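You operate a simulated robot arm through the tools that you are given. There is no shell and no other tool.

You run a simulated robot arm. Do the job below in one go: nothing can be reset, and whatever is moved stays where it is left.

## Task
Turn the bench frame round, lock it and close up its back.
Fine: shut the axle catch, the foot catch and the shield catch on that side.

It is judged by the outcome, as a careful person would: the job done as asked, and still so three seconds after it is handed in. It fails if anything else is knocked over, pushed out of place, dropped, spilled or broken.

## Robot
A 7-joint arm with a fingered hand, fixed in place. Base frame: the origin is at the foot of the arm, x ahead of it, y to its left, z up. Units: mm, rad, N and s.
With the tool pointing down near the work surface it reaches from about 240 to 960 mm from the base axis. Its first joint turns from -2.007 to 2.007 rad. Payload 5 kg.
The TCP is the grasp point between the finger pads, 32 mm short of the fingertips. In the tool frame z runs along the fingers and y along their closing line. The gripper opens to 160 mm. The gripper's body begins 89 mm behind the TCP. The gripper is a hand of 4 fingers: y runs from the thumb to the fingers, the wrist lies at [0, 0, -267] in the tool frame.
Orientation is that of the tool frame in the base frame, as a unit quaternion [x, y, z, w]. With the fingers straight down and closing along the base's y, the tool's x points along the base's -x, its y along +y and its z along -z.

## Interface
- The arm moves only by the tool drive_tool. Its argument "deltas" is a list of rows, each a list of 2 entries, a list of its own where there are three numbers: the shift along the base's x, y, z in units of 20 mm (1.0 is 20 mm), then the turn, a rotation vector about the base's x, y, z in units of 4 degrees (1.0 is 4 degrees). In form: [[[tx, ty, tz], [wx, wy, wz]], ...]. A call has 1 to 20 rows; each row shifts and turns the commanded pose from where the row before left it. A call with a number of a shift or a turn outside -1 to 1 is refused whole. Rows are played at 5 a second. More than 50 mm and 0.15 rad between two rows, and nothing of the call is played. Where a pose cannot be reached the arm comes as near as it can. A force on the tool above 70 N (or 10 N above the force at the start of the call, whichever is more), or a blocked arm, ends the call early, and 0.2 s more pass. In this call time passes only in rows, and 0.2 s behind the last. It gives the time, the measured TCP pose, the force on the tool (base axes), the opening and the grip force at its end, in the units of the frame above (readings bear some noise), with the torque about the TCP (base axes, N m) and any sound that the robot's microphone picked up, and new pictures: "views" is both (left out), scene, wrist or none.
- Cameras (640 x 400 px; columns grow to the right, rows downward): "scene" is fixed at [49.1, 498.1, 1601.6]; the picture's right is [-0.48, -0.88, 0.00], its down [-0.31, 0.17, -0.94] and it looks along [0.82, -0.45, -0.35] (base axes); focal length 256 px, centre (320, 200). "wrist" rides on the gripper at [80, -4, -114] in the tool frame; the picture's right is [0.05, 1.00, 0.00], its down [-0.82, 0.04, -0.58] and it looks along [-0.58, 0.03, 0.82] (tool axes); focal length 265 px, centre (320, 200). There is no depth. A picture from a camera that has moved, and an enlarged one, comes with that camera's place and axes in the base frame and with its lens.
- raise_lower(by): slides the trunk up (or, below 0, down) by that many mm; the arm rides with it, the base frame stays. It gives what a move gives, with no picture.
- curl_fingers(finger1, finger2, finger3, thumb_bend): sets how far each is bent, from 0 (flat) to 1 (curled in); at 0.3 the hand is open as for a grip, at 0.7 the pads meet at the TCP. One left out holds its place. A second passes; each finger stops where it meets its share of the squeeze, and holds until it gets a number again. It is the only way to open and close the hand. It gives what a move gives, with no picture; readings hold the bend of each and the force on the fingers (four entries, about 0 where the hand has none), thumb and palm.
- enlarge(camera, box): a new picture of the part [left, top, right, bottom] of that camera's present view, enlarged. It takes no simulated time.
- close_job(): hands the job in; it is judged then, once.

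Nothing tells you positions but the pictures and the camera data. Unless the task says otherwise, let go and move clear before handing in.

The tools are called as name(argument=value, ...) on one line, values as JSON. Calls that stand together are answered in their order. drive_tool: Moves the arm, as the interface text tells. Its arguments: {"type":"object","properties":{"deltas":{"type":"array","items":{"type":"array"}},"views":{"type":"string","enum":["both","scene","wrist","none"]}},"required":["deltas"]} The other tools are called the same way: raise_lower (by) slides the trunk up or down; curl_fingers (finger1, finger2, finger3, thumb_bend) moves the fingers one by one; enlarge (camera, box) takes an enlarged picture of a part of a camera's view; close_job () hands the job in.

At the start:

```text
time_s: 0.0
position: [525.5, 120.4, 1609.1]
ee_rot: [-0.001, 1.0, -0.001, 0.0]
wrist_force: [0.1, 0.2, -0.5]
ft_torque: [0.04, -0.02, -0.01]
width: 159.9
grasp_force: 0.0
shape: jaw
bend: [0.3, 0.3, 0.3, 0.3]
finger forces: [0.0, 0.1, 0.1, 0.0, 0.1, 0.1]
trunk travel left (down, up): [-875.0, 115.0]
```

scene: 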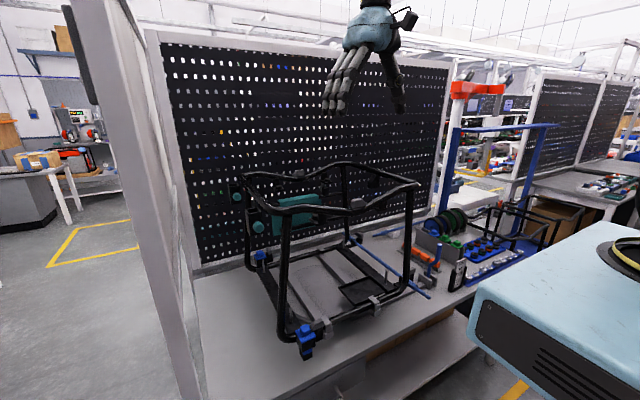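
wrist: 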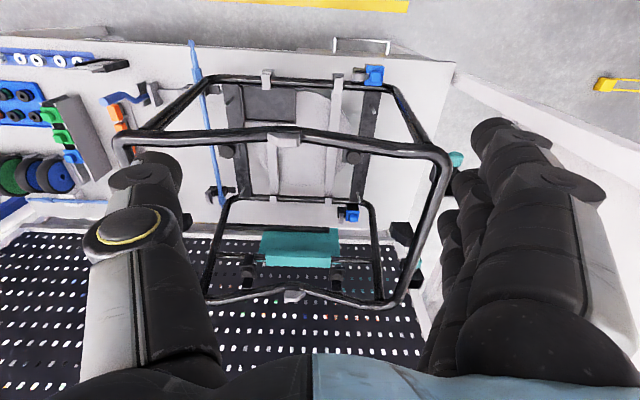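

I see a black tubular frame on a bench with a teal panel on the pegboard side and blue clamps at its feet. I'll look closer before moving anything.

enlarge(camera="scene", box=[220, 150, 440, 290])

enlarge(camera="scene", box=[230, 240, 450, 380])

enlarge(camera="wrist", box=[180, 30, 470, 210])

enlarge(camera="wrist", box=[180, 150, 470, 330])

```text
2.86 times, centred on (330, 220) of scene
camera zoom: at [49.1, 498.1, 1601.6], right [-0.48, -0.88, 0.0], down [-0.31, 0.17, -0.94], along [0.82, -0.45, -0.35], focal length 732 px, centre (291, 143)
```

zoom: 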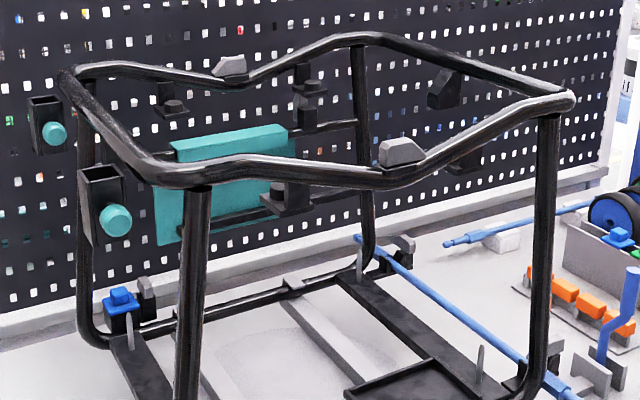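

```text
2.86 times, centred on (340, 310) of scene
camera zoom: at [49.1, 498.1, 1601.6], right [-0.48, -0.88, 0.0], down [-0.31, 0.17, -0.94], along [0.82, -0.45, -0.35], focal length 732 px, centre (263, -114)
```

zoom: 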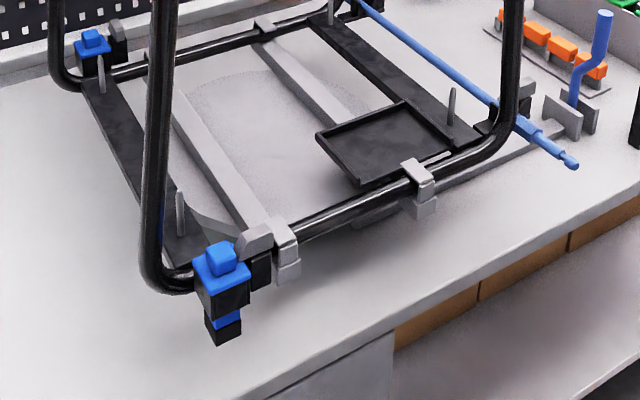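

```text
2.21 times, centred on (325, 120) of wrist
camera zoom: at [444.1, 114.6, 1722.8], right [-0.05, 1.0, 0.0], down [0.82, 0.04, 0.58], along [0.58, 0.03, -0.82], focal length 586 px, centre (309, 377)
```

zoom: 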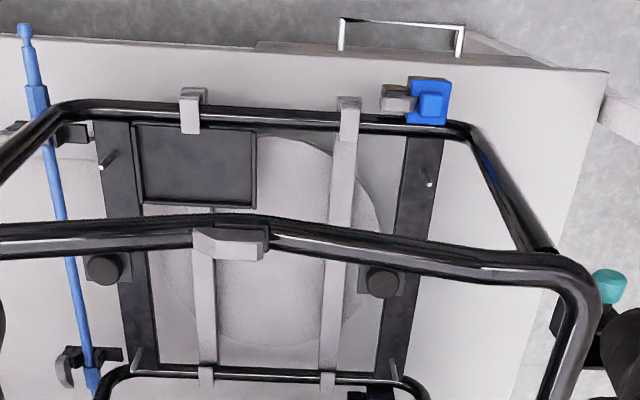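

```text
2.21 times, centred on (325, 240) of wrist
camera zoom: at [444.1, 114.6, 1722.8], right [-0.05, 1.0, 0.0], down [0.82, 0.04, 0.58], along [0.58, 0.03, -0.82], focal length 586 px, centre (309, 112)
```

zoom: 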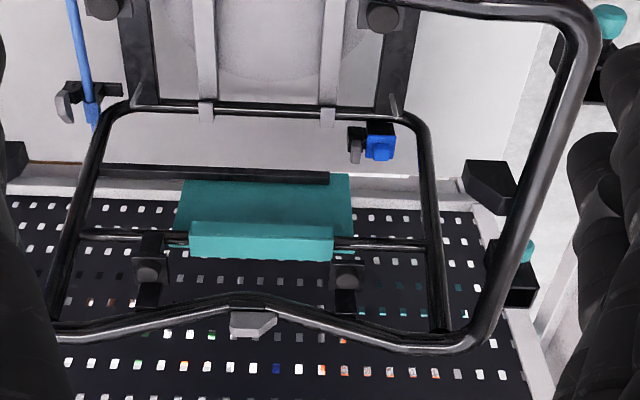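

The frame seems to sit on a round turntable plate with gray clips, blue catches at the left feet and teal knobs at the left side. I'll zoom in further for details.

enlarge(camera="scene", box=[225, 165, 305, 215])

enlarge(camera="scene", box=[225, 205, 305, 255])

enlarge(camera="scene", box=[240, 235, 320, 285])

enlarge(camera="scene", box=[270, 310, 350, 360])

enlarge(camera="scene", box=[330, 225, 410, 275])

enlarge(camera="scene", box=[370, 255, 450, 305])

enlarge(camera="scene", box=[280, 155, 360, 205])

enlarge(camera="scene", box=[340, 170, 420, 220])

enlarge(camera="scene", box=[270, 190, 350, 240])

```text
8.00 times, centred on (265, 190) of scene
camera zoom: at [49.1, 498.1, 1601.6], right [-0.48, -0.88, 0.0], down [-0.31, 0.17, -0.94], along [0.82, -0.45, -0.35], focal length 2050 px, centre (760, 280)
```

zoom: 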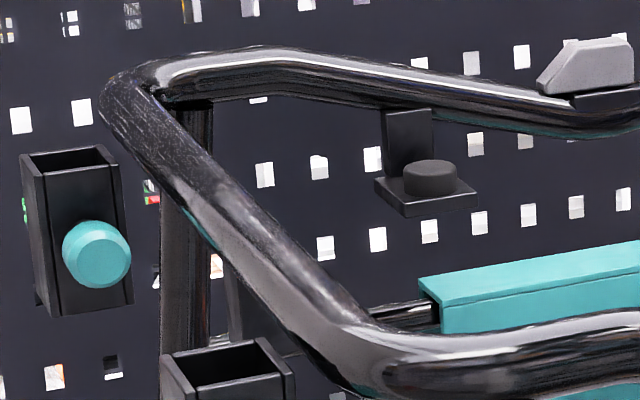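

```text
8.00 times, centred on (265, 230) of scene
camera zoom: at [49.1, 498.1, 1601.6], right [-0.48, -0.88, 0.0], down [-0.31, 0.17, -0.94], along [0.82, -0.45, -0.35], focal length 2050 px, centre (760, -40)
```

zoom: 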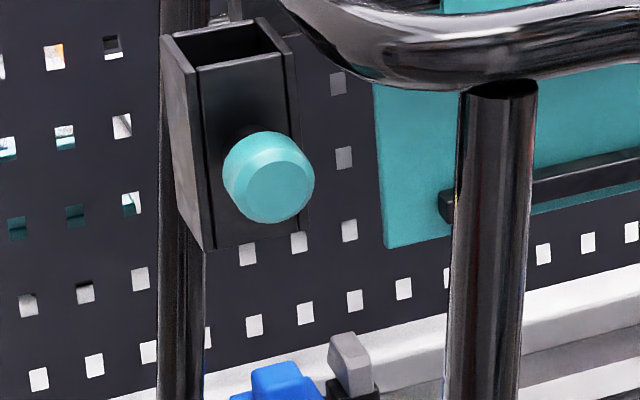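

```text
8.00 times, centred on (280, 260) of scene
camera zoom: at [49.1, 498.1, 1601.6], right [-0.48, -0.88, 0.0], down [-0.31, 0.17, -0.94], along [0.82, -0.45, -0.35], focal length 2050 px, centre (640, -280)
```

zoom: 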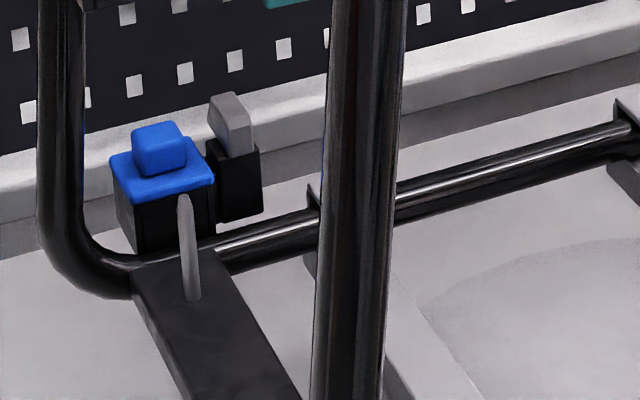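

```text
8.00 times, centred on (310, 335) of scene
camera zoom: at [49.1, 498.1, 1601.6], right [-0.48, -0.88, 0.0], down [-0.31, 0.17, -0.94], along [0.82, -0.45, -0.35], focal length 2050 px, centre (400, -880)
```

zoom: 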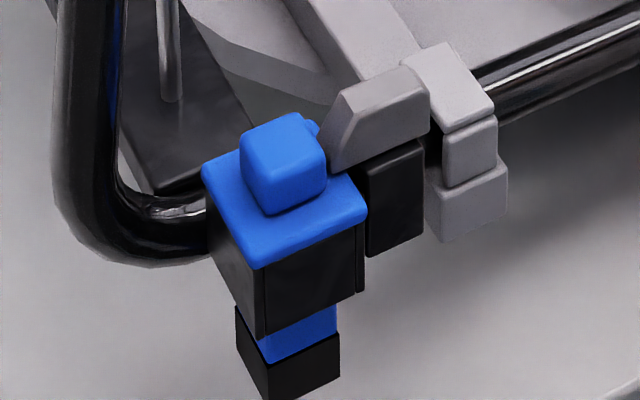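

```text
8.00 times, centred on (370, 250) of scene
camera zoom: at [49.1, 498.1, 1601.6], right [-0.48, -0.88, 0.0], down [-0.31, 0.17, -0.94], along [0.82, -0.45, -0.35], focal length 2050 px, centre (-80, -200)
```

zoom: 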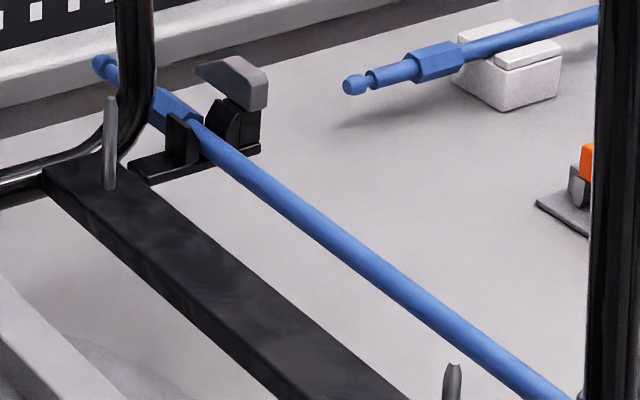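

```text
8.00 times, centred on (410, 280) of scene
camera zoom: at [49.1, 498.1, 1601.6], right [-0.48, -0.88, 0.0], down [-0.31, 0.17, -0.94], along [0.82, -0.45, -0.35], focal length 2050 px, centre (-400, -440)
```

zoom: 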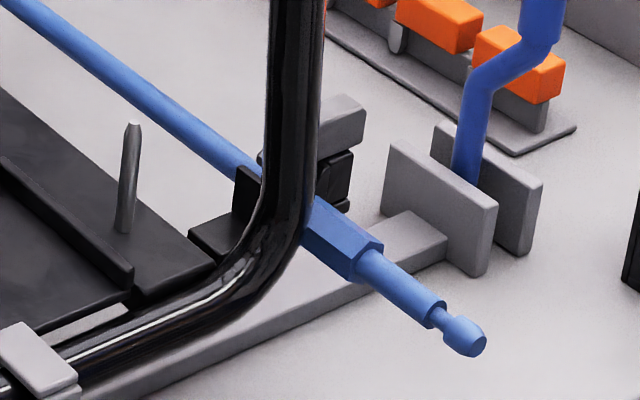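

```text
8.00 times, centred on (320, 180) of scene
camera zoom: at [49.1, 498.1, 1601.6], right [-0.48, -0.88, 0.0], down [-0.31, 0.17, -0.94], along [0.82, -0.45, -0.35], focal length 2050 px, centre (320, 360)
```

zoom: 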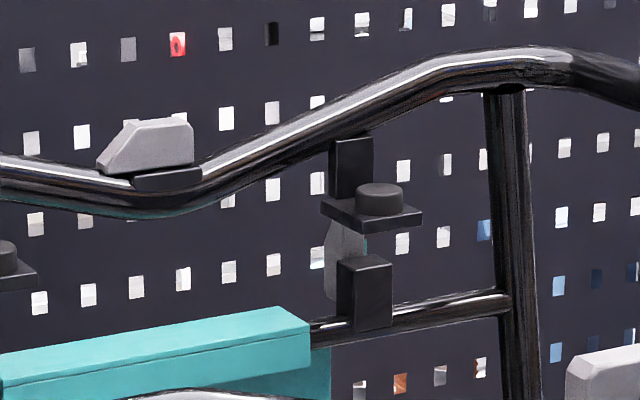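

```text
8.00 times, centred on (380, 195) of scene
camera zoom: at [49.1, 498.1, 1601.6], right [-0.48, -0.88, 0.0], down [-0.31, 0.17, -0.94], along [0.82, -0.45, -0.35], focal length 2050 px, centre (-160, 240)
```

zoom: 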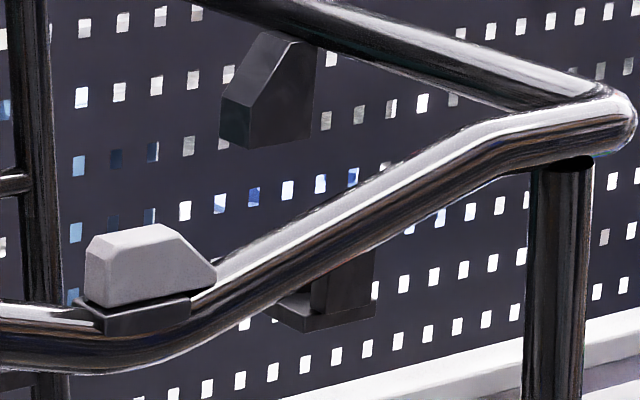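

```text
8.00 times, centred on (310, 215) of scene
camera zoom: at [49.1, 498.1, 1601.6], right [-0.48, -0.88, 0.0], down [-0.31, 0.17, -0.94], along [0.82, -0.45, -0.35], focal length 2050 px, centre (400, 80)
```

zoom: 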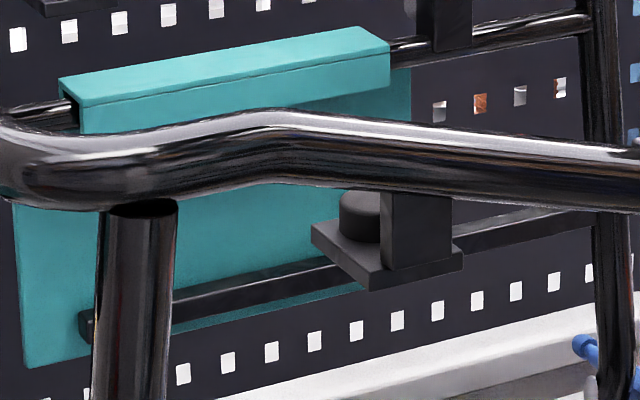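

The frame's catches seem to be gray levers near the axle brackets, the feet and the top rails, both front and back. I'll move the hand to look from the right side.

drive_tool(deltas=[[[-0.5, -1, 0], [0, 0, 0]], [[-0.5, -1, 0], [0, 0, 0]], [[-0.5, -1, 0], [0, 0, 0]], [[-0.5, -1, 0], [0, 0, 0]], [[-0.5, -1, 0], [0, 0, 0]], [[-0.5, -1, 0], [0, 0, 0]], [[-0.5, -1, 0], [0, 0, 0]], [[-0.5, -1, 0], [0, 0, 0]], [[-0.5, -1, 0], [0, 0, 0]], [[-0.5, -1, 0], [0, 0, 0]], [[-0.5, -1, 0], [0, 0, 0]], [[-0.5, -1, 0], [0, 0, 0]], [[-0.5, -1, 0], [0, 0, 0]], [[-0.5, -1, 0], [0, 0, 0]]])

```text
time_s: 3.0
position: [381.9, -163.9, 1612.4]
ee_rot: [0.0, 1.0, 0.0, -0.001]
wrist_force: [0.3, -0.3, 0.8]
ft_torque: [0.04, -0.01, -0.03]
width: 159.5
grasp_force: 0.0
shape: jaw
bend: [0.3, 0.3, 0.3, 0.3]
finger forces: [0.0, 0.0, 0.0, 0.0, 0.0, 0.1]
trunk travel left (down, up): [-875.0, 115.0]
camera wrist: at [301.9, -168.3, 1725.8], right [-0.05, 1.0, 0.0], down [0.82, 0.04, 0.58], along [0.58, 0.03, -0.82], focal length 265 px, centre (320, 200)
```

scene: 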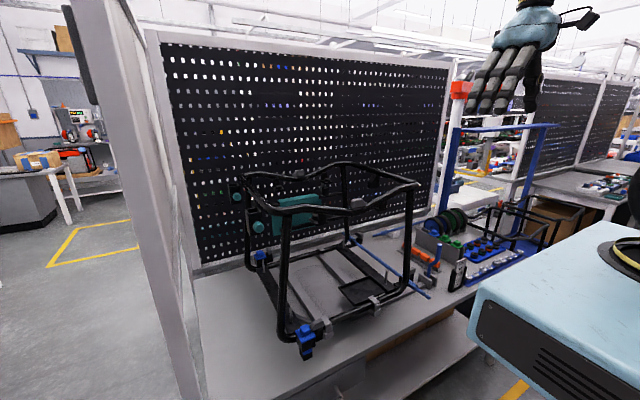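
wrist: 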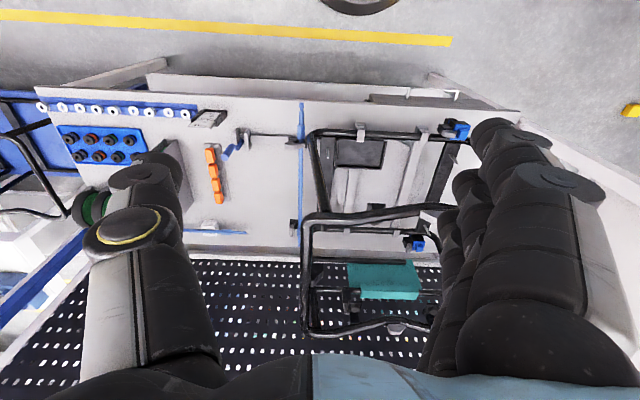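

From here the bench's right side is visible with the lever by the frame. I'll zoom in on it.

enlarge(camera="wrist", box=[190, 95, 350, 195])

enlarge(camera="wrist", box=[270, 190, 430, 290])

enlarge(camera="wrist", box=[290, 250, 450, 350])

enlarge(camera="wrist", box=[300, 110, 480, 222])

```text
4.00 times, centred on (270, 145) of wrist
camera zoom: at [301.9, -168.3, 1725.8], right [-0.05, 1.0, 0.0], down [0.82, 0.04, 0.58], along [0.58, 0.03, -0.82], focal length 1062 px, centre (520, 420)
```

zoom: 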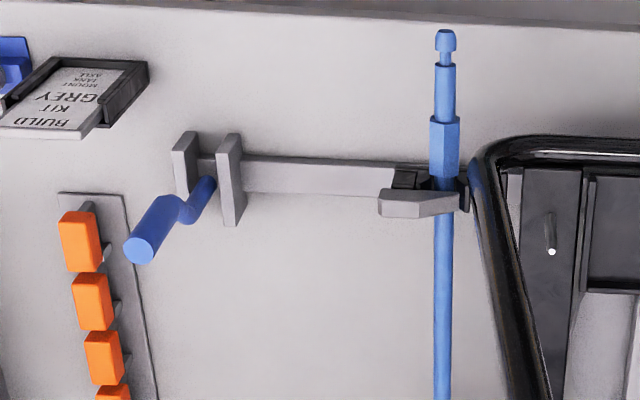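

```text
4.00 times, centred on (350, 240) of wrist
camera zoom: at [301.9, -168.3, 1725.8], right [-0.05, 1.0, 0.0], down [0.82, 0.04, 0.58], along [0.58, 0.03, -0.82], focal length 1062 px, centre (200, 40)
```

zoom: 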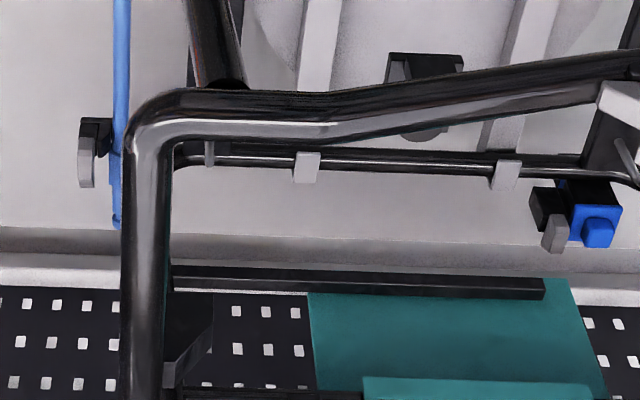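

```text
4.00 times, centred on (370, 300) of wrist
camera zoom: at [301.9, -168.3, 1725.8], right [-0.05, 1.0, 0.0], down [0.82, 0.04, 0.58], along [0.58, 0.03, -0.82], focal length 1062 px, centre (120, -200)
```

zoom: 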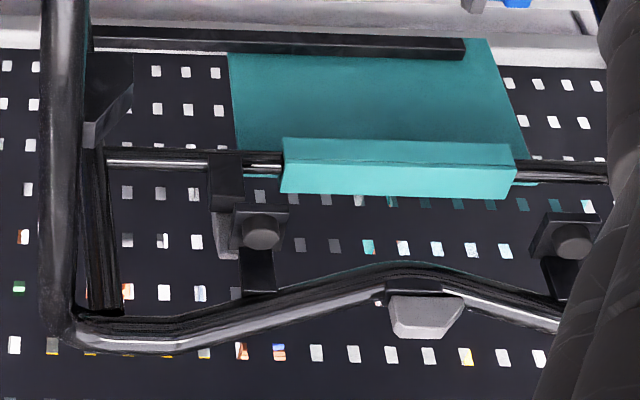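

```text
3.56 times, centred on (390, 166) of wrist
camera zoom: at [301.9, -168.3, 1725.8], right [-0.05, 1.0, 0.0], down [0.82, 0.04, 0.58], along [0.58, 0.03, -0.82], focal length 944 px, centre (71, 321)
```

zoom: 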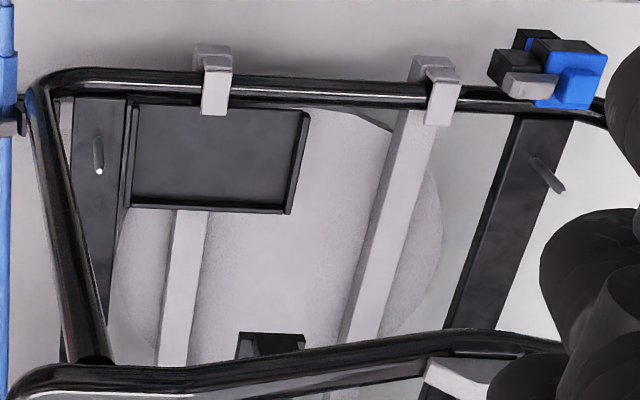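

There is a printed card on the bench. I'll read it along with other details.

enlarge(camera="wrist", box=[180, 100, 244, 140])

enlarge(camera="wrist", box=[215, 120, 311, 180])

enlarge(camera="wrist", box=[280, 200, 344, 240])

enlarge(camera="wrist", box=[330, 280, 426, 340])

enlarge(camera="wrist", box=[390, 225, 438, 255])

enlarge(camera="wrist", box=[420, 110, 484, 150])

enlarge(camera="scene", box=[420, 240, 484, 280])

```text
10.00 times, centred on (212, 120) of wrist
camera zoom: at [301.9, -168.3, 1725.8], right [-0.05, 1.0, 0.0], down [0.82, 0.04, 0.58], along [0.58, 0.03, -0.82], focal length 2654 px, centre (1400, 1000)
```

zoom: 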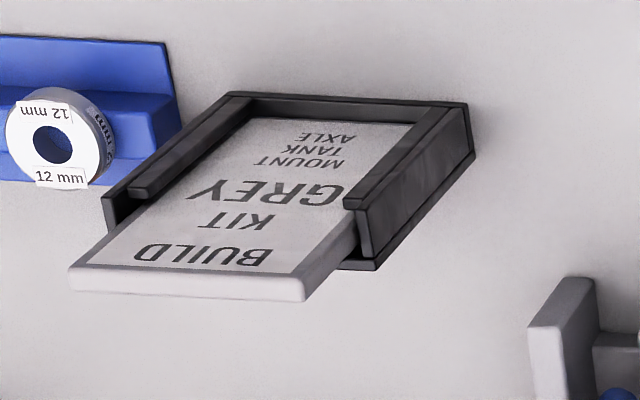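

```text
6.67 times, centred on (263, 150) of wrist
camera zoom: at [301.9, -168.3, 1725.8], right [-0.05, 1.0, 0.0], down [0.82, 0.04, 0.58], along [0.58, 0.03, -0.82], focal length 1769 px, centre (700, 533)
```

zoom: 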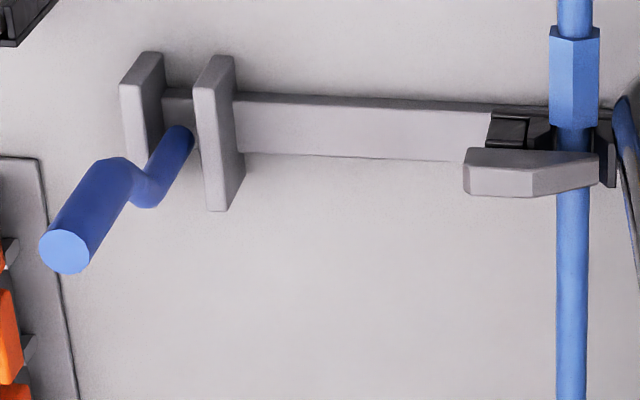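

```text
10.00 times, centred on (312, 220) of wrist
camera zoom: at [301.9, -168.3, 1725.8], right [-0.05, 1.0, 0.0], down [0.82, 0.04, 0.58], along [0.58, 0.03, -0.82], focal length 2654 px, centre (400, 0)
```

zoom: 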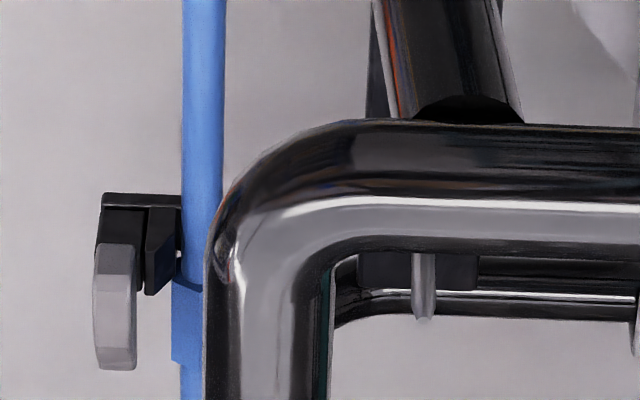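

```text
6.67 times, centred on (378, 310) of wrist
camera zoom: at [301.9, -168.3, 1725.8], right [-0.05, 1.0, 0.0], down [0.82, 0.04, 0.58], along [0.58, 0.03, -0.82], focal length 1769 px, centre (-67, -533)
```

zoom: 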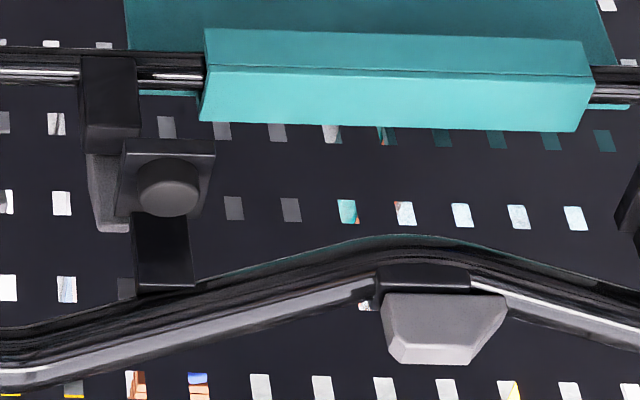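

```text
13.33 times, centred on (414, 240) of wrist
camera zoom: at [301.9, -168.3, 1725.8], right [-0.05, 1.0, 0.0], down [0.82, 0.04, 0.58], along [0.58, 0.03, -0.82], focal length 3539 px, centre (-933, -333)
```

zoom: 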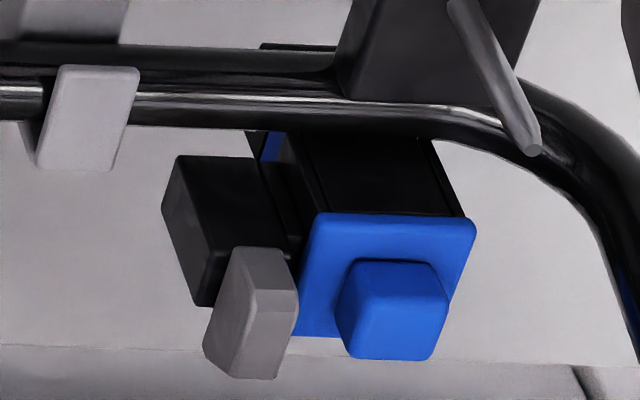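

```text
10.00 times, centred on (452, 130) of wrist
camera zoom: at [301.9, -168.3, 1725.8], right [-0.05, 1.0, 0.0], down [0.82, 0.04, 0.58], along [0.58, 0.03, -0.82], focal length 2654 px, centre (-1000, 900)
```

zoom: 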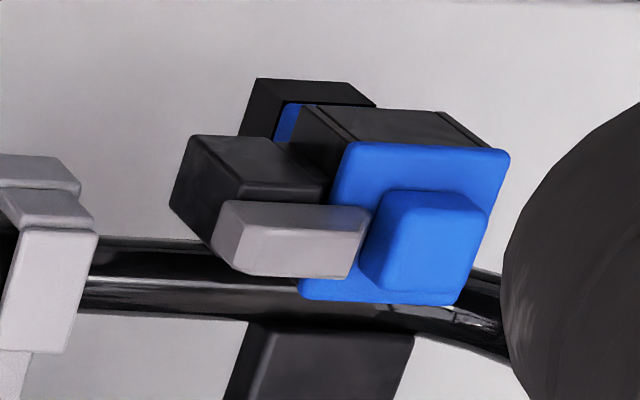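

```text
10.00 times, centred on (452, 260) of scene
camera zoom: at [49.1, 498.1, 1601.6], right [-0.48, -0.88, 0.0], down [-0.31, 0.17, -0.94], along [0.82, -0.45, -0.35], focal length 2562 px, centre (-1000, -400)
```

zoom: 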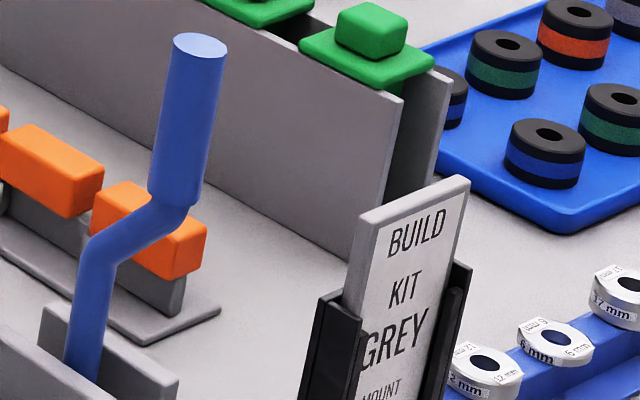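

I can tell the latches apart now: on the robot-facing side the gray levers lie across the blue axle and the blue foot cap (shut). On the pegboard side they point away (open). I'll lower the trunk and look at the frame from a lower angle.

raise_lower(by=-350)

drive_tool(deltas=[[[-0.5, -0.5, 0], [0, -1, 0]], [[-0.5, -0.5, 0], [0, -1, 0]], [[-0.5, -0.5, 0], [0, -1, 0]], [[-0.5, -0.5, 0], [0, -1, 0]], [[0, -0.5, 0], [0, -1, 0]], [[0, -0.5, 0], [0, -1, 0]], [[0, -0.5, 0], [0, -1, 0]], [[0, -0.5, 0], [0, -1, 0]]])

```text
time_s: 6.4
position: [383.1, -163.8, 1262.2]
ee_rot: [0.0, 1.0, 0.0, 0.0]
wrist_force: [0.0, 0.1, 0.1]
ft_torque: [-0.04, 0.01, -0.01]
width: 159.8
grasp_force: 0.0
shape: jaw
bend: [0.3, 0.3, 0.3, 0.3]
finger forces: [0.0, 0.0, 0.0, 0.0, 0.0, 0.0]
trunk travel left (down, up): [-525.0, 465.0]
```

```text
time_s: 8.2
position: [366.7, -251.9, 1210.6]
ee_rot: [0.001, 0.962, 0.002, 0.274]
wrist_force: [3.9, -3.8, -11.2]
ft_torque: [0.5, -0.21, 0.27]
width: 160.0
grasp_force: 0.0
shape: jaw
bend: [0.3, 0.3, 0.3, 0.3]
finger forces: [0.0, 0.0, 0.0, 0.0, 0.0, 0.1]
out of reach, approached as far as the arm can: row 2, 3, 4
trunk travel left (down, up): [-525.0, 465.0]
camera wrist: at [237.5, -256.7, 1264.7], right [-0.04, 1.0, -0.02], down [0.39, 0.04, 0.92], along [0.92, 0.03, -0.39], focal length 265 px, centre (320, 200)
```

scene: 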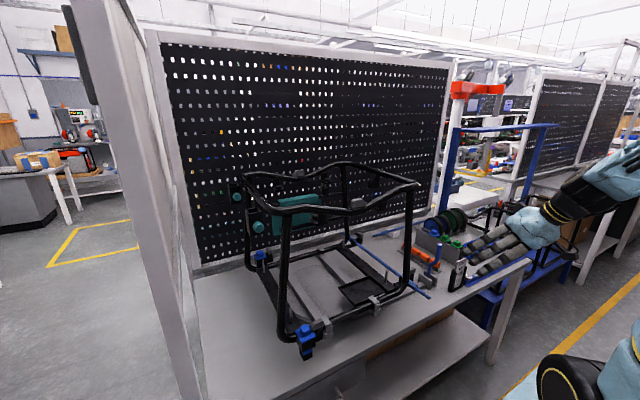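
wrist: 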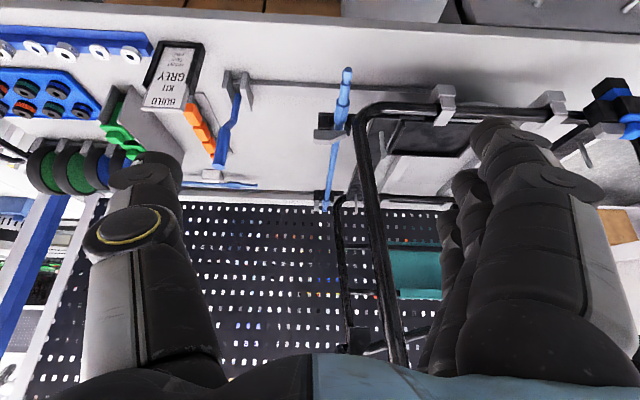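

The picture is upside down here but shows the lever and bar on the right. I'll zoom in on these.

enlarge(camera="wrist", box=[190, 60, 350, 160])

enlarge(camera="wrist", box=[300, 60, 460, 160])

enlarge(camera="wrist", box=[480, 60, 640, 160])

enlarge(camera="wrist", box=[280, 140, 440, 240])

```text
4.00 times, centred on (270, 110) of wrist
camera zoom: at [237.5, -256.7, 1264.7], right [-0.04, 1.0, -0.02], down [0.39, 0.04, 0.92], along [0.92, 0.03, -0.39], focal length 1062 px, centre (520, 560)
```

zoom: 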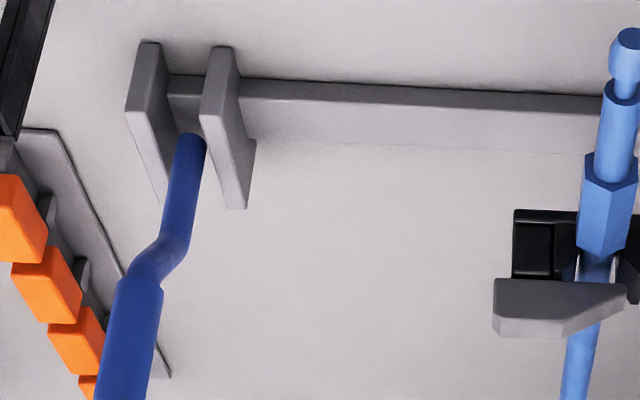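

```text
4.00 times, centred on (380, 110) of wrist
camera zoom: at [237.5, -256.7, 1264.7], right [-0.04, 1.0, -0.02], down [0.39, 0.04, 0.92], along [0.92, 0.03, -0.39], focal length 1062 px, centre (80, 560)
```

zoom: 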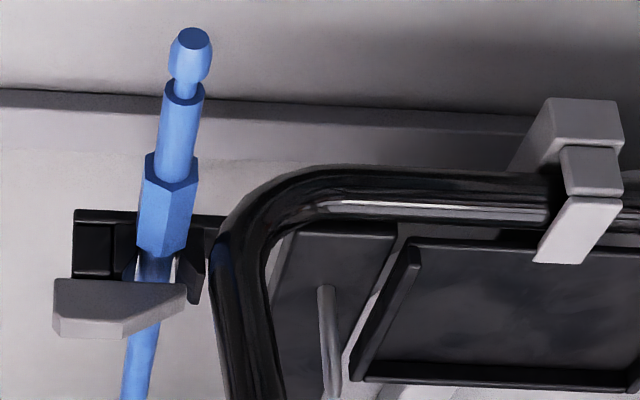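

```text
4.00 times, centred on (560, 110) of wrist
camera zoom: at [237.5, -256.7, 1264.7], right [-0.04, 1.0, -0.02], down [0.39, 0.04, 0.92], along [0.92, 0.03, -0.39], focal length 1062 px, centre (-640, 560)
```

zoom: 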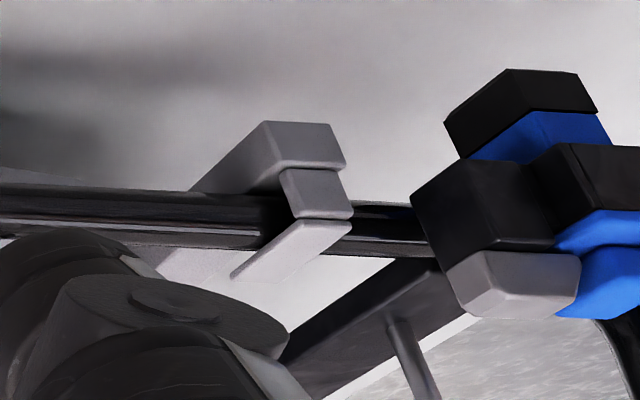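

```text
4.00 times, centred on (360, 190) of wrist
camera zoom: at [237.5, -256.7, 1264.7], right [-0.04, 1.0, -0.02], down [0.39, 0.04, 0.92], along [0.92, 0.03, -0.39], focal length 1062 px, centre (160, 240)
```

zoom: 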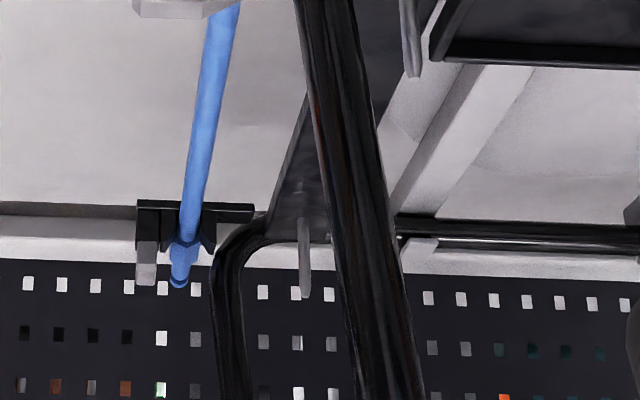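

The lever on the right looks like a lock lever with a bar running under the turntable. I'll view the base from the right side at a low angle.

drive_tool(deltas=[[[0.3, -1, 0], [0, 0, 1]], [[0.3, -1, 0], [0, 0, 1]], [[0.3, -1, 0], [0, 0, 1]], [[0.3, -1, 0], [0, 0, 1]], [[0.3, -1, 0], [0, 0, 1]], [[0.3, -1, 0], [0, 0, 1]], [[0.3, -1, 0], [0, 0, 1]], [[0.3, -1, 0], [0, 0, 1]], [[0.3, -1, 0], [0, 0, 1]], [[0.3, -1, 0], [0, 0, 1]], [[0.3, -1, 0], [0, 0, 1]], [[0.3, -1, 0], [0, 0, 1]], [[0, -1, 0], [0, 0, 1]], [[0, -1, 0], [0, 0, 1]]])

```text
time_s: 11.2
position: [560.0, -257.2, 1412.4]
ee_rot: [-0.438, 0.859, 0.127, 0.233]
wrist_force: [0.7, 0.3, -0.1]
ft_torque: [-0.02, 0.0, 0.03]
width: 160.2
grasp_force: 0.1
shape: jaw
bend: [0.3, 0.3, 0.3, 0.3]
finger forces: [0.0, 0.0, 0.0, 0.0, 0.1, 0.0]
out of reach, approached as far as the arm can: row 6, 7, 8, 9, 10, 11, 12, 13, 14
trunk travel left (down, up): [-525.0, 465.0]
camera wrist: at [488.7, -362.9, 1468.4], right [-0.84, 0.55, -0.01], down [0.21, 0.35, 0.91], along [0.51, 0.76, -0.41], focal length 265 px, centre (320, 200)
```

scene: 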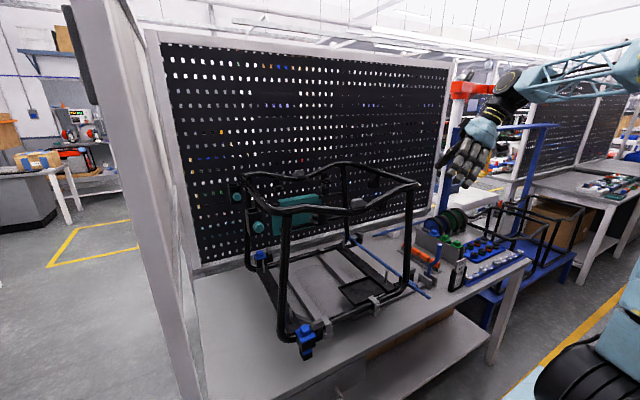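
wrist: 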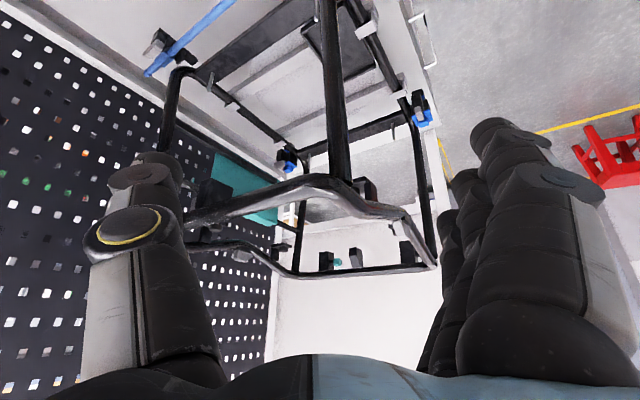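

The arm drifted because some poses were out of reach, so I must use smaller checked moves. This view is still helpful, so I'll zoom in.

enlarge(camera="wrist", box=[140, 0, 300, 100])

enlarge(camera="wrist", box=[180, 90, 340, 190])

enlarge(camera="wrist", box=[180, 170, 340, 290])

enlarge(camera="wrist", box=[300, 160, 460, 280])

enlarge(camera="wrist", box=[290, 0, 450, 130])

```text
4.00 times, centred on (220, 50) of wrist
camera zoom: at [488.7, -362.9, 1468.4], right [-0.84, 0.55, -0.01], down [0.21, 0.35, 0.91], along [0.51, 0.76, -0.41], focal length 1062 px, centre (720, 800)
```

zoom: 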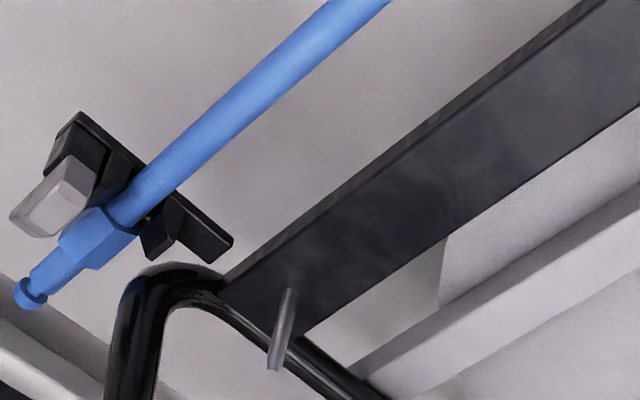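

```text
4.00 times, centred on (260, 140) of wrist
camera zoom: at [488.7, -362.9, 1468.4], right [-0.84, 0.55, -0.01], down [0.21, 0.35, 0.91], along [0.51, 0.76, -0.41], focal length 1062 px, centre (560, 440)
```

zoom: 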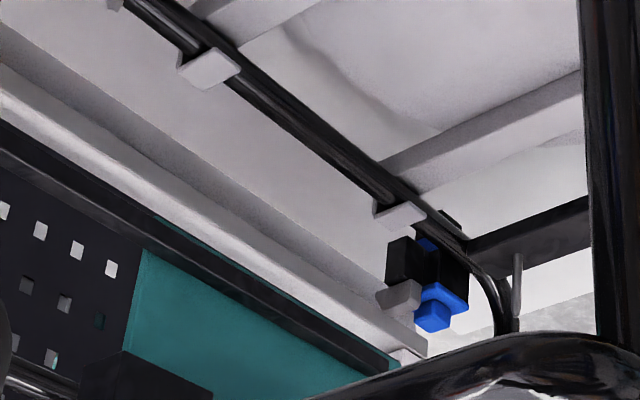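

```text
3.33 times, centred on (260, 230) of wrist
camera zoom: at [488.7, -362.9, 1468.4], right [-0.84, 0.55, -0.01], down [0.21, 0.35, 0.91], along [0.51, 0.76, -0.41], focal length 885 px, centre (520, 100)
```

zoom: 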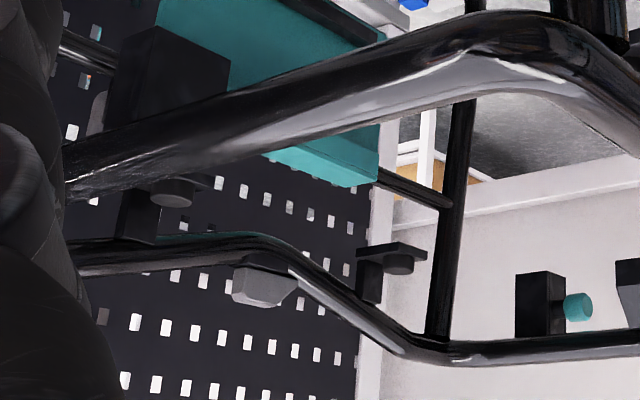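

```text
3.33 times, centred on (380, 220) of wrist
camera zoom: at [488.7, -362.9, 1468.4], right [-0.84, 0.55, -0.01], down [0.21, 0.35, 0.91], along [0.51, 0.76, -0.41], focal length 885 px, centre (120, 133)
```

zoom: 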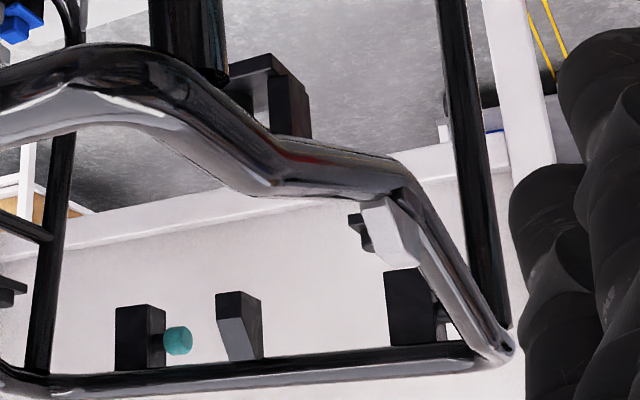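

```text
3.08 times, centred on (370, 65) of wrist
camera zoom: at [488.7, -362.9, 1468.4], right [-0.84, 0.55, -0.01], down [0.21, 0.35, 0.91], along [0.51, 0.76, -0.41], focal length 817 px, centre (166, 615)
```

zoom: 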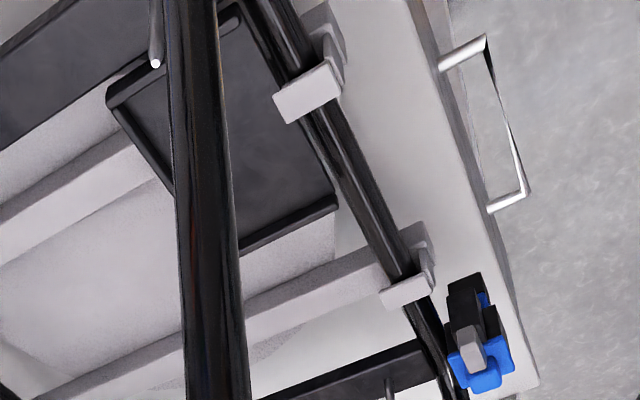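

I see the boxes hang under the left rail and all catches are part of the frame. I'll raise the trunk for clearance and return the hand to pointing straight down.

raise_lower(by=150)

drive_tool(deltas=[[[-0.5, 0, 0], [0, 0, -1]], [[-0.5, 0, 0], [0, 0, -1]], [[-0.5, 0, 0], [0, 0, -1]], [[-0.5, 0, 0], [0, 0, -1]], [[0, 0, 0], [0, 0, -1]], [[0, 0, 0], [0, 0, -1]], [[0, 0, 0], [0, 0, -1]], [[0, 0, 0], [0, 0, -1]], [[0, 0, 0], [0, 0, -1]], [[0, 0, 0], [0, 0, -1]], [[0, 0, 0], [0, 0, -1]], [[0, 0, 0], [0, 0, -1]], [[0, 0, 0], [0, 0, -1]], [[0, 0, 0], [0, 0, -1]]])

```text
time_s: 13.0
position: [560.0, -256.7, 1561.6]
ee_rot: [-0.437, 0.859, 0.125, 0.233]
wrist_force: [0.7, -1.0, 0.1]
ft_torque: [0.02, -0.04, -0.04]
width: 159.9
grasp_force: 0.1
shape: jaw
bend: [0.3, 0.3, 0.3, 0.3]
finger forces: [0.1, 0.1, 0.0, 0.1, 0.0, 0.1]
trunk travel left (down, up): [-675.0, 315.0]
```

```text
time_s: 16.0
position: [519.0, -257.5, 1562.1]
ee_rot: [0.017, 0.964, 0.001, 0.265]
wrist_force: [0.2, 0.5, 0.9]
ft_torque: [0.01, 0.03, -0.02]
width: 160.0
grasp_force: 0.0
shape: jaw
bend: [0.3, 0.3, 0.3, 0.3]
finger forces: [0.0, 0.0, 0.0, 0.0, 0.1, 0.0]
trunk travel left (down, up): [-675.0, 315.0]
camera wrist: at [391.2, -258.0, 1618.6], right [-0.01, 1.0, -0.02], down [0.41, 0.02, 0.91], along [0.91, 0.0, -0.41], focal length 265 px, centre (320, 200)
```

scene: 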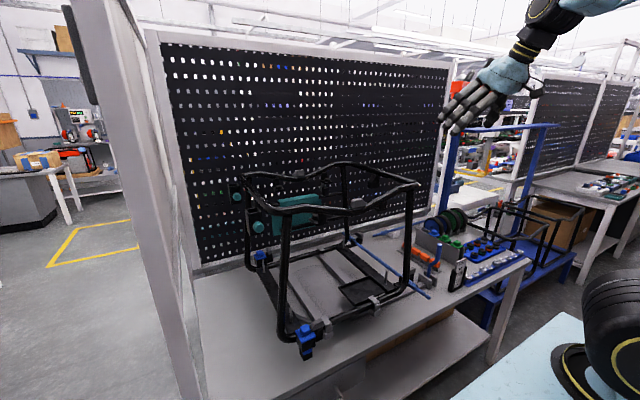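
wrist: 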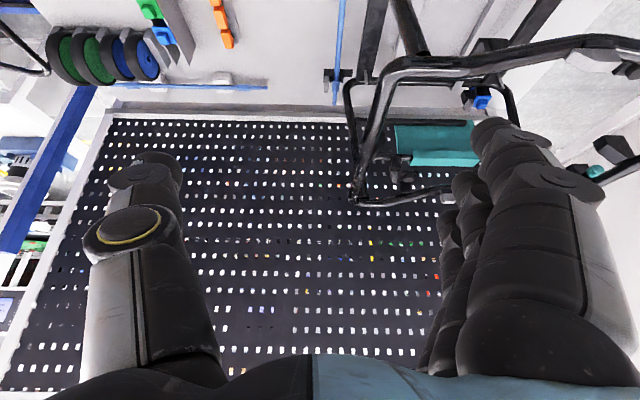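

Now I'll bring the hand back to straight down over the front right side, to look at the lever from above.

drive_tool(deltas=[[[-0.5, -0.6, 0], [0, 1, 0]], [[-0.5, -0.6, 0], [0, 1, 0]], [[-0.5, -0.6, 0], [0, 1, 0]], [[-0.5, -0.6, 0], [0, 1, 0]], [[-0.5, -0.6, 0], [0, 1, 0]], [[-0.5, -0.6, 0], [0, 1, 0]], [[-0.5, -0.6, 0], [0, 1, 0]], [[-0.5, -0.6, 0], [0, 1, 0]]], views="none")

raise_lower(by=-300)

enlarge(camera="wrist", box=[0, 0, 640, 400])

```text
time_s: 17.8
position: [438.8, -353.3, 1564.4]
ee_rot: [0.017, 1.0, -0.003, -0.012]
wrist_force: [0.3, 0.8, -0.1]
ft_torque: [0.01, 0.03, -0.04]
width: 159.9
grasp_force: 0.0
shape: jaw
bend: [0.3, 0.3, 0.3, 0.3]
finger forces: [0.0, 0.1, 0.0, 0.0, 0.0, 0.1]
trunk travel left (down, up): [-675.0, 315.0]
```

```text
time_s: 20.8
position: [439.3, -352.3, 1263.2]
ee_rot: [0.017, 1.0, -0.004, -0.012]
wrist_force: [0.3, 0.2, 0.1]
ft_torque: [-0.01, -0.02, 0.01]
width: 159.8
grasp_force: 0.0
shape: jaw
bend: [0.3, 0.3, 0.3, 0.3]
finger forces: [0.0, 0.0, 0.0, 0.1, 0.0, 0.0]
trunk travel left (down, up): [-375.0, 615.0]
```

```text
1.00 times, centred on (320, 200) of wrist (not enlarged: the box is as wide or as high as the picture)
camera zoom: at [360.4, -354.1, 1378.2], right [-0.02, 1.0, -0.01], down [0.83, 0.02, 0.56], along [0.56, 0.01, -0.83], focal length 265 px, centre (320, 200)
```

zoom: 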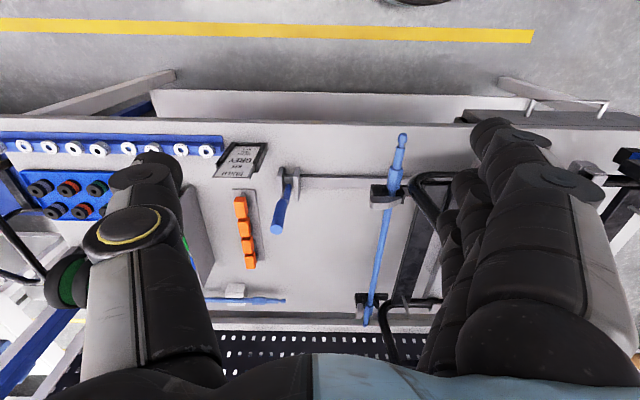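

enlarge(camera="wrist", box=[250, 140, 330, 240])

enlarge(camera="wrist", box=[260, 150, 420, 250])

enlarge(camera="wrist", box=[330, 250, 450, 340])

```text
4.00 times, centred on (290, 190) of wrist
camera zoom: at [360.4, -354.1, 1378.2], right [-0.02, 1.0, -0.01], down [0.83, 0.02, 0.56], along [0.56, 0.01, -0.83], focal length 1062 px, centre (440, 240)
```

zoom: 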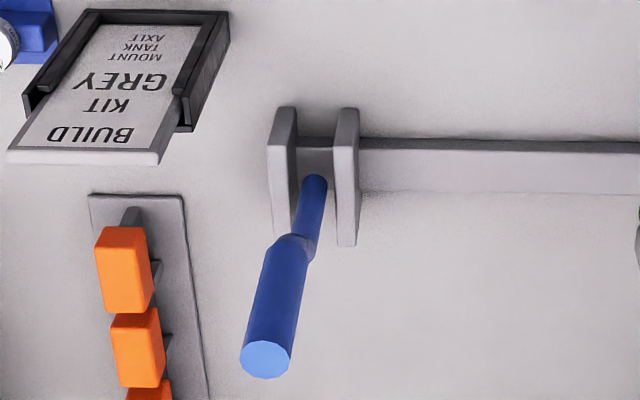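

```text
4.00 times, centred on (340, 200) of wrist
camera zoom: at [360.4, -354.1, 1378.2], right [-0.02, 1.0, -0.01], down [0.83, 0.02, 0.56], along [0.56, 0.01, -0.83], focal length 1062 px, centre (240, 200)
```

zoom: 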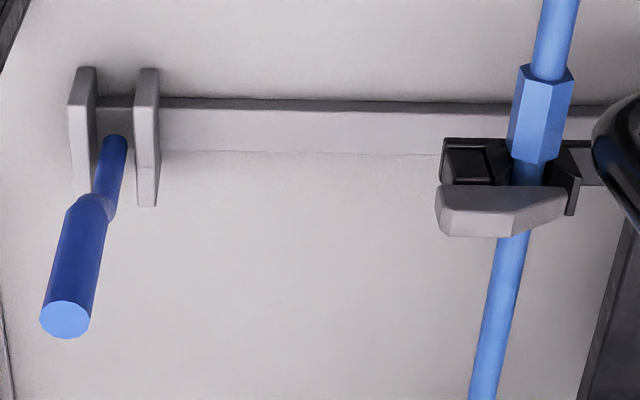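

```text
4.44 times, centred on (390, 295) of wrist
camera zoom: at [360.4, -354.1, 1378.2], right [-0.02, 1.0, -0.01], down [0.83, 0.02, 0.56], along [0.56, 0.01, -0.83], focal length 1180 px, centre (9, -222)
```

zoom: 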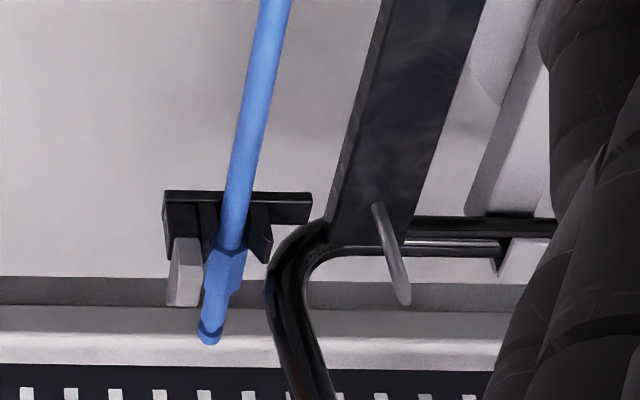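

The lock lever stands upright in its fork and the bar runs under the frame. I'll zoom in on the scene camera where the bar meets the turntable.

enlarge(camera="scene", box=[330, 280, 410, 330])

enlarge(camera="scene", box=[280, 245, 400, 320])

enlarge(camera="scene", box=[395, 235, 475, 285])

```text
8.00 times, centred on (370, 305) of scene
camera zoom: at [49.1, 498.1, 1601.6], right [-0.48, -0.88, 0.0], down [-0.31, 0.17, -0.94], along [0.82, -0.45, -0.35], focal length 2050 px, centre (-80, -640)
```

zoom: 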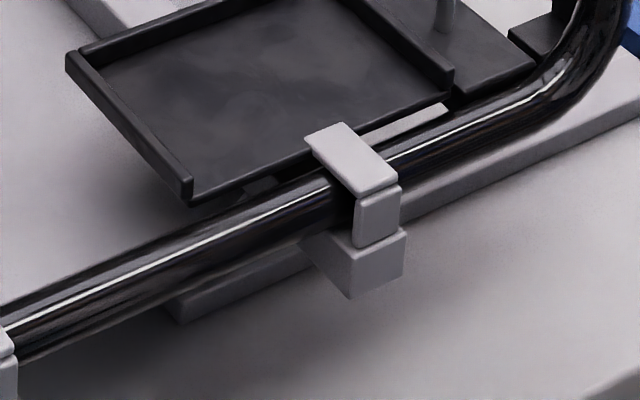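

```text
5.33 times, centred on (340, 282) of scene
camera zoom: at [49.1, 498.1, 1601.6], right [-0.48, -0.88, 0.0], down [-0.31, 0.17, -0.94], along [0.82, -0.45, -0.35], focal length 1366 px, centre (213, -240)
```

zoom: 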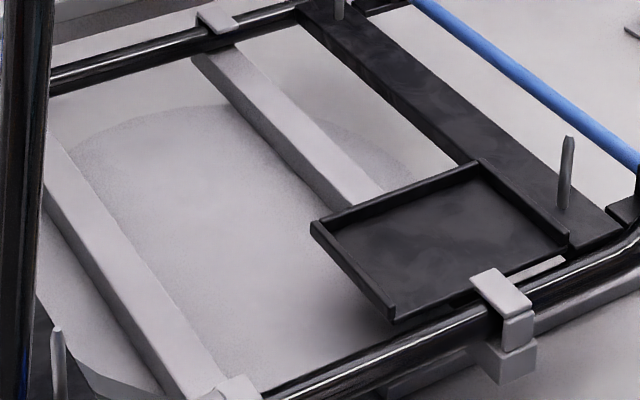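

```text
8.00 times, centred on (435, 260) of scene
camera zoom: at [49.1, 498.1, 1601.6], right [-0.48, -0.88, 0.0], down [-0.31, 0.17, -0.94], along [0.82, -0.45, -0.35], focal length 2050 px, centre (-600, -280)
```

zoom: 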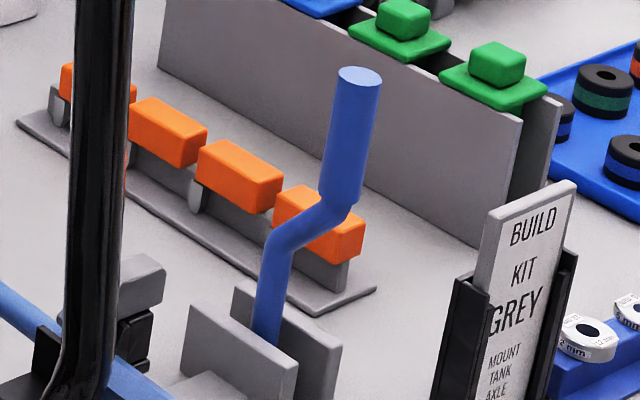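

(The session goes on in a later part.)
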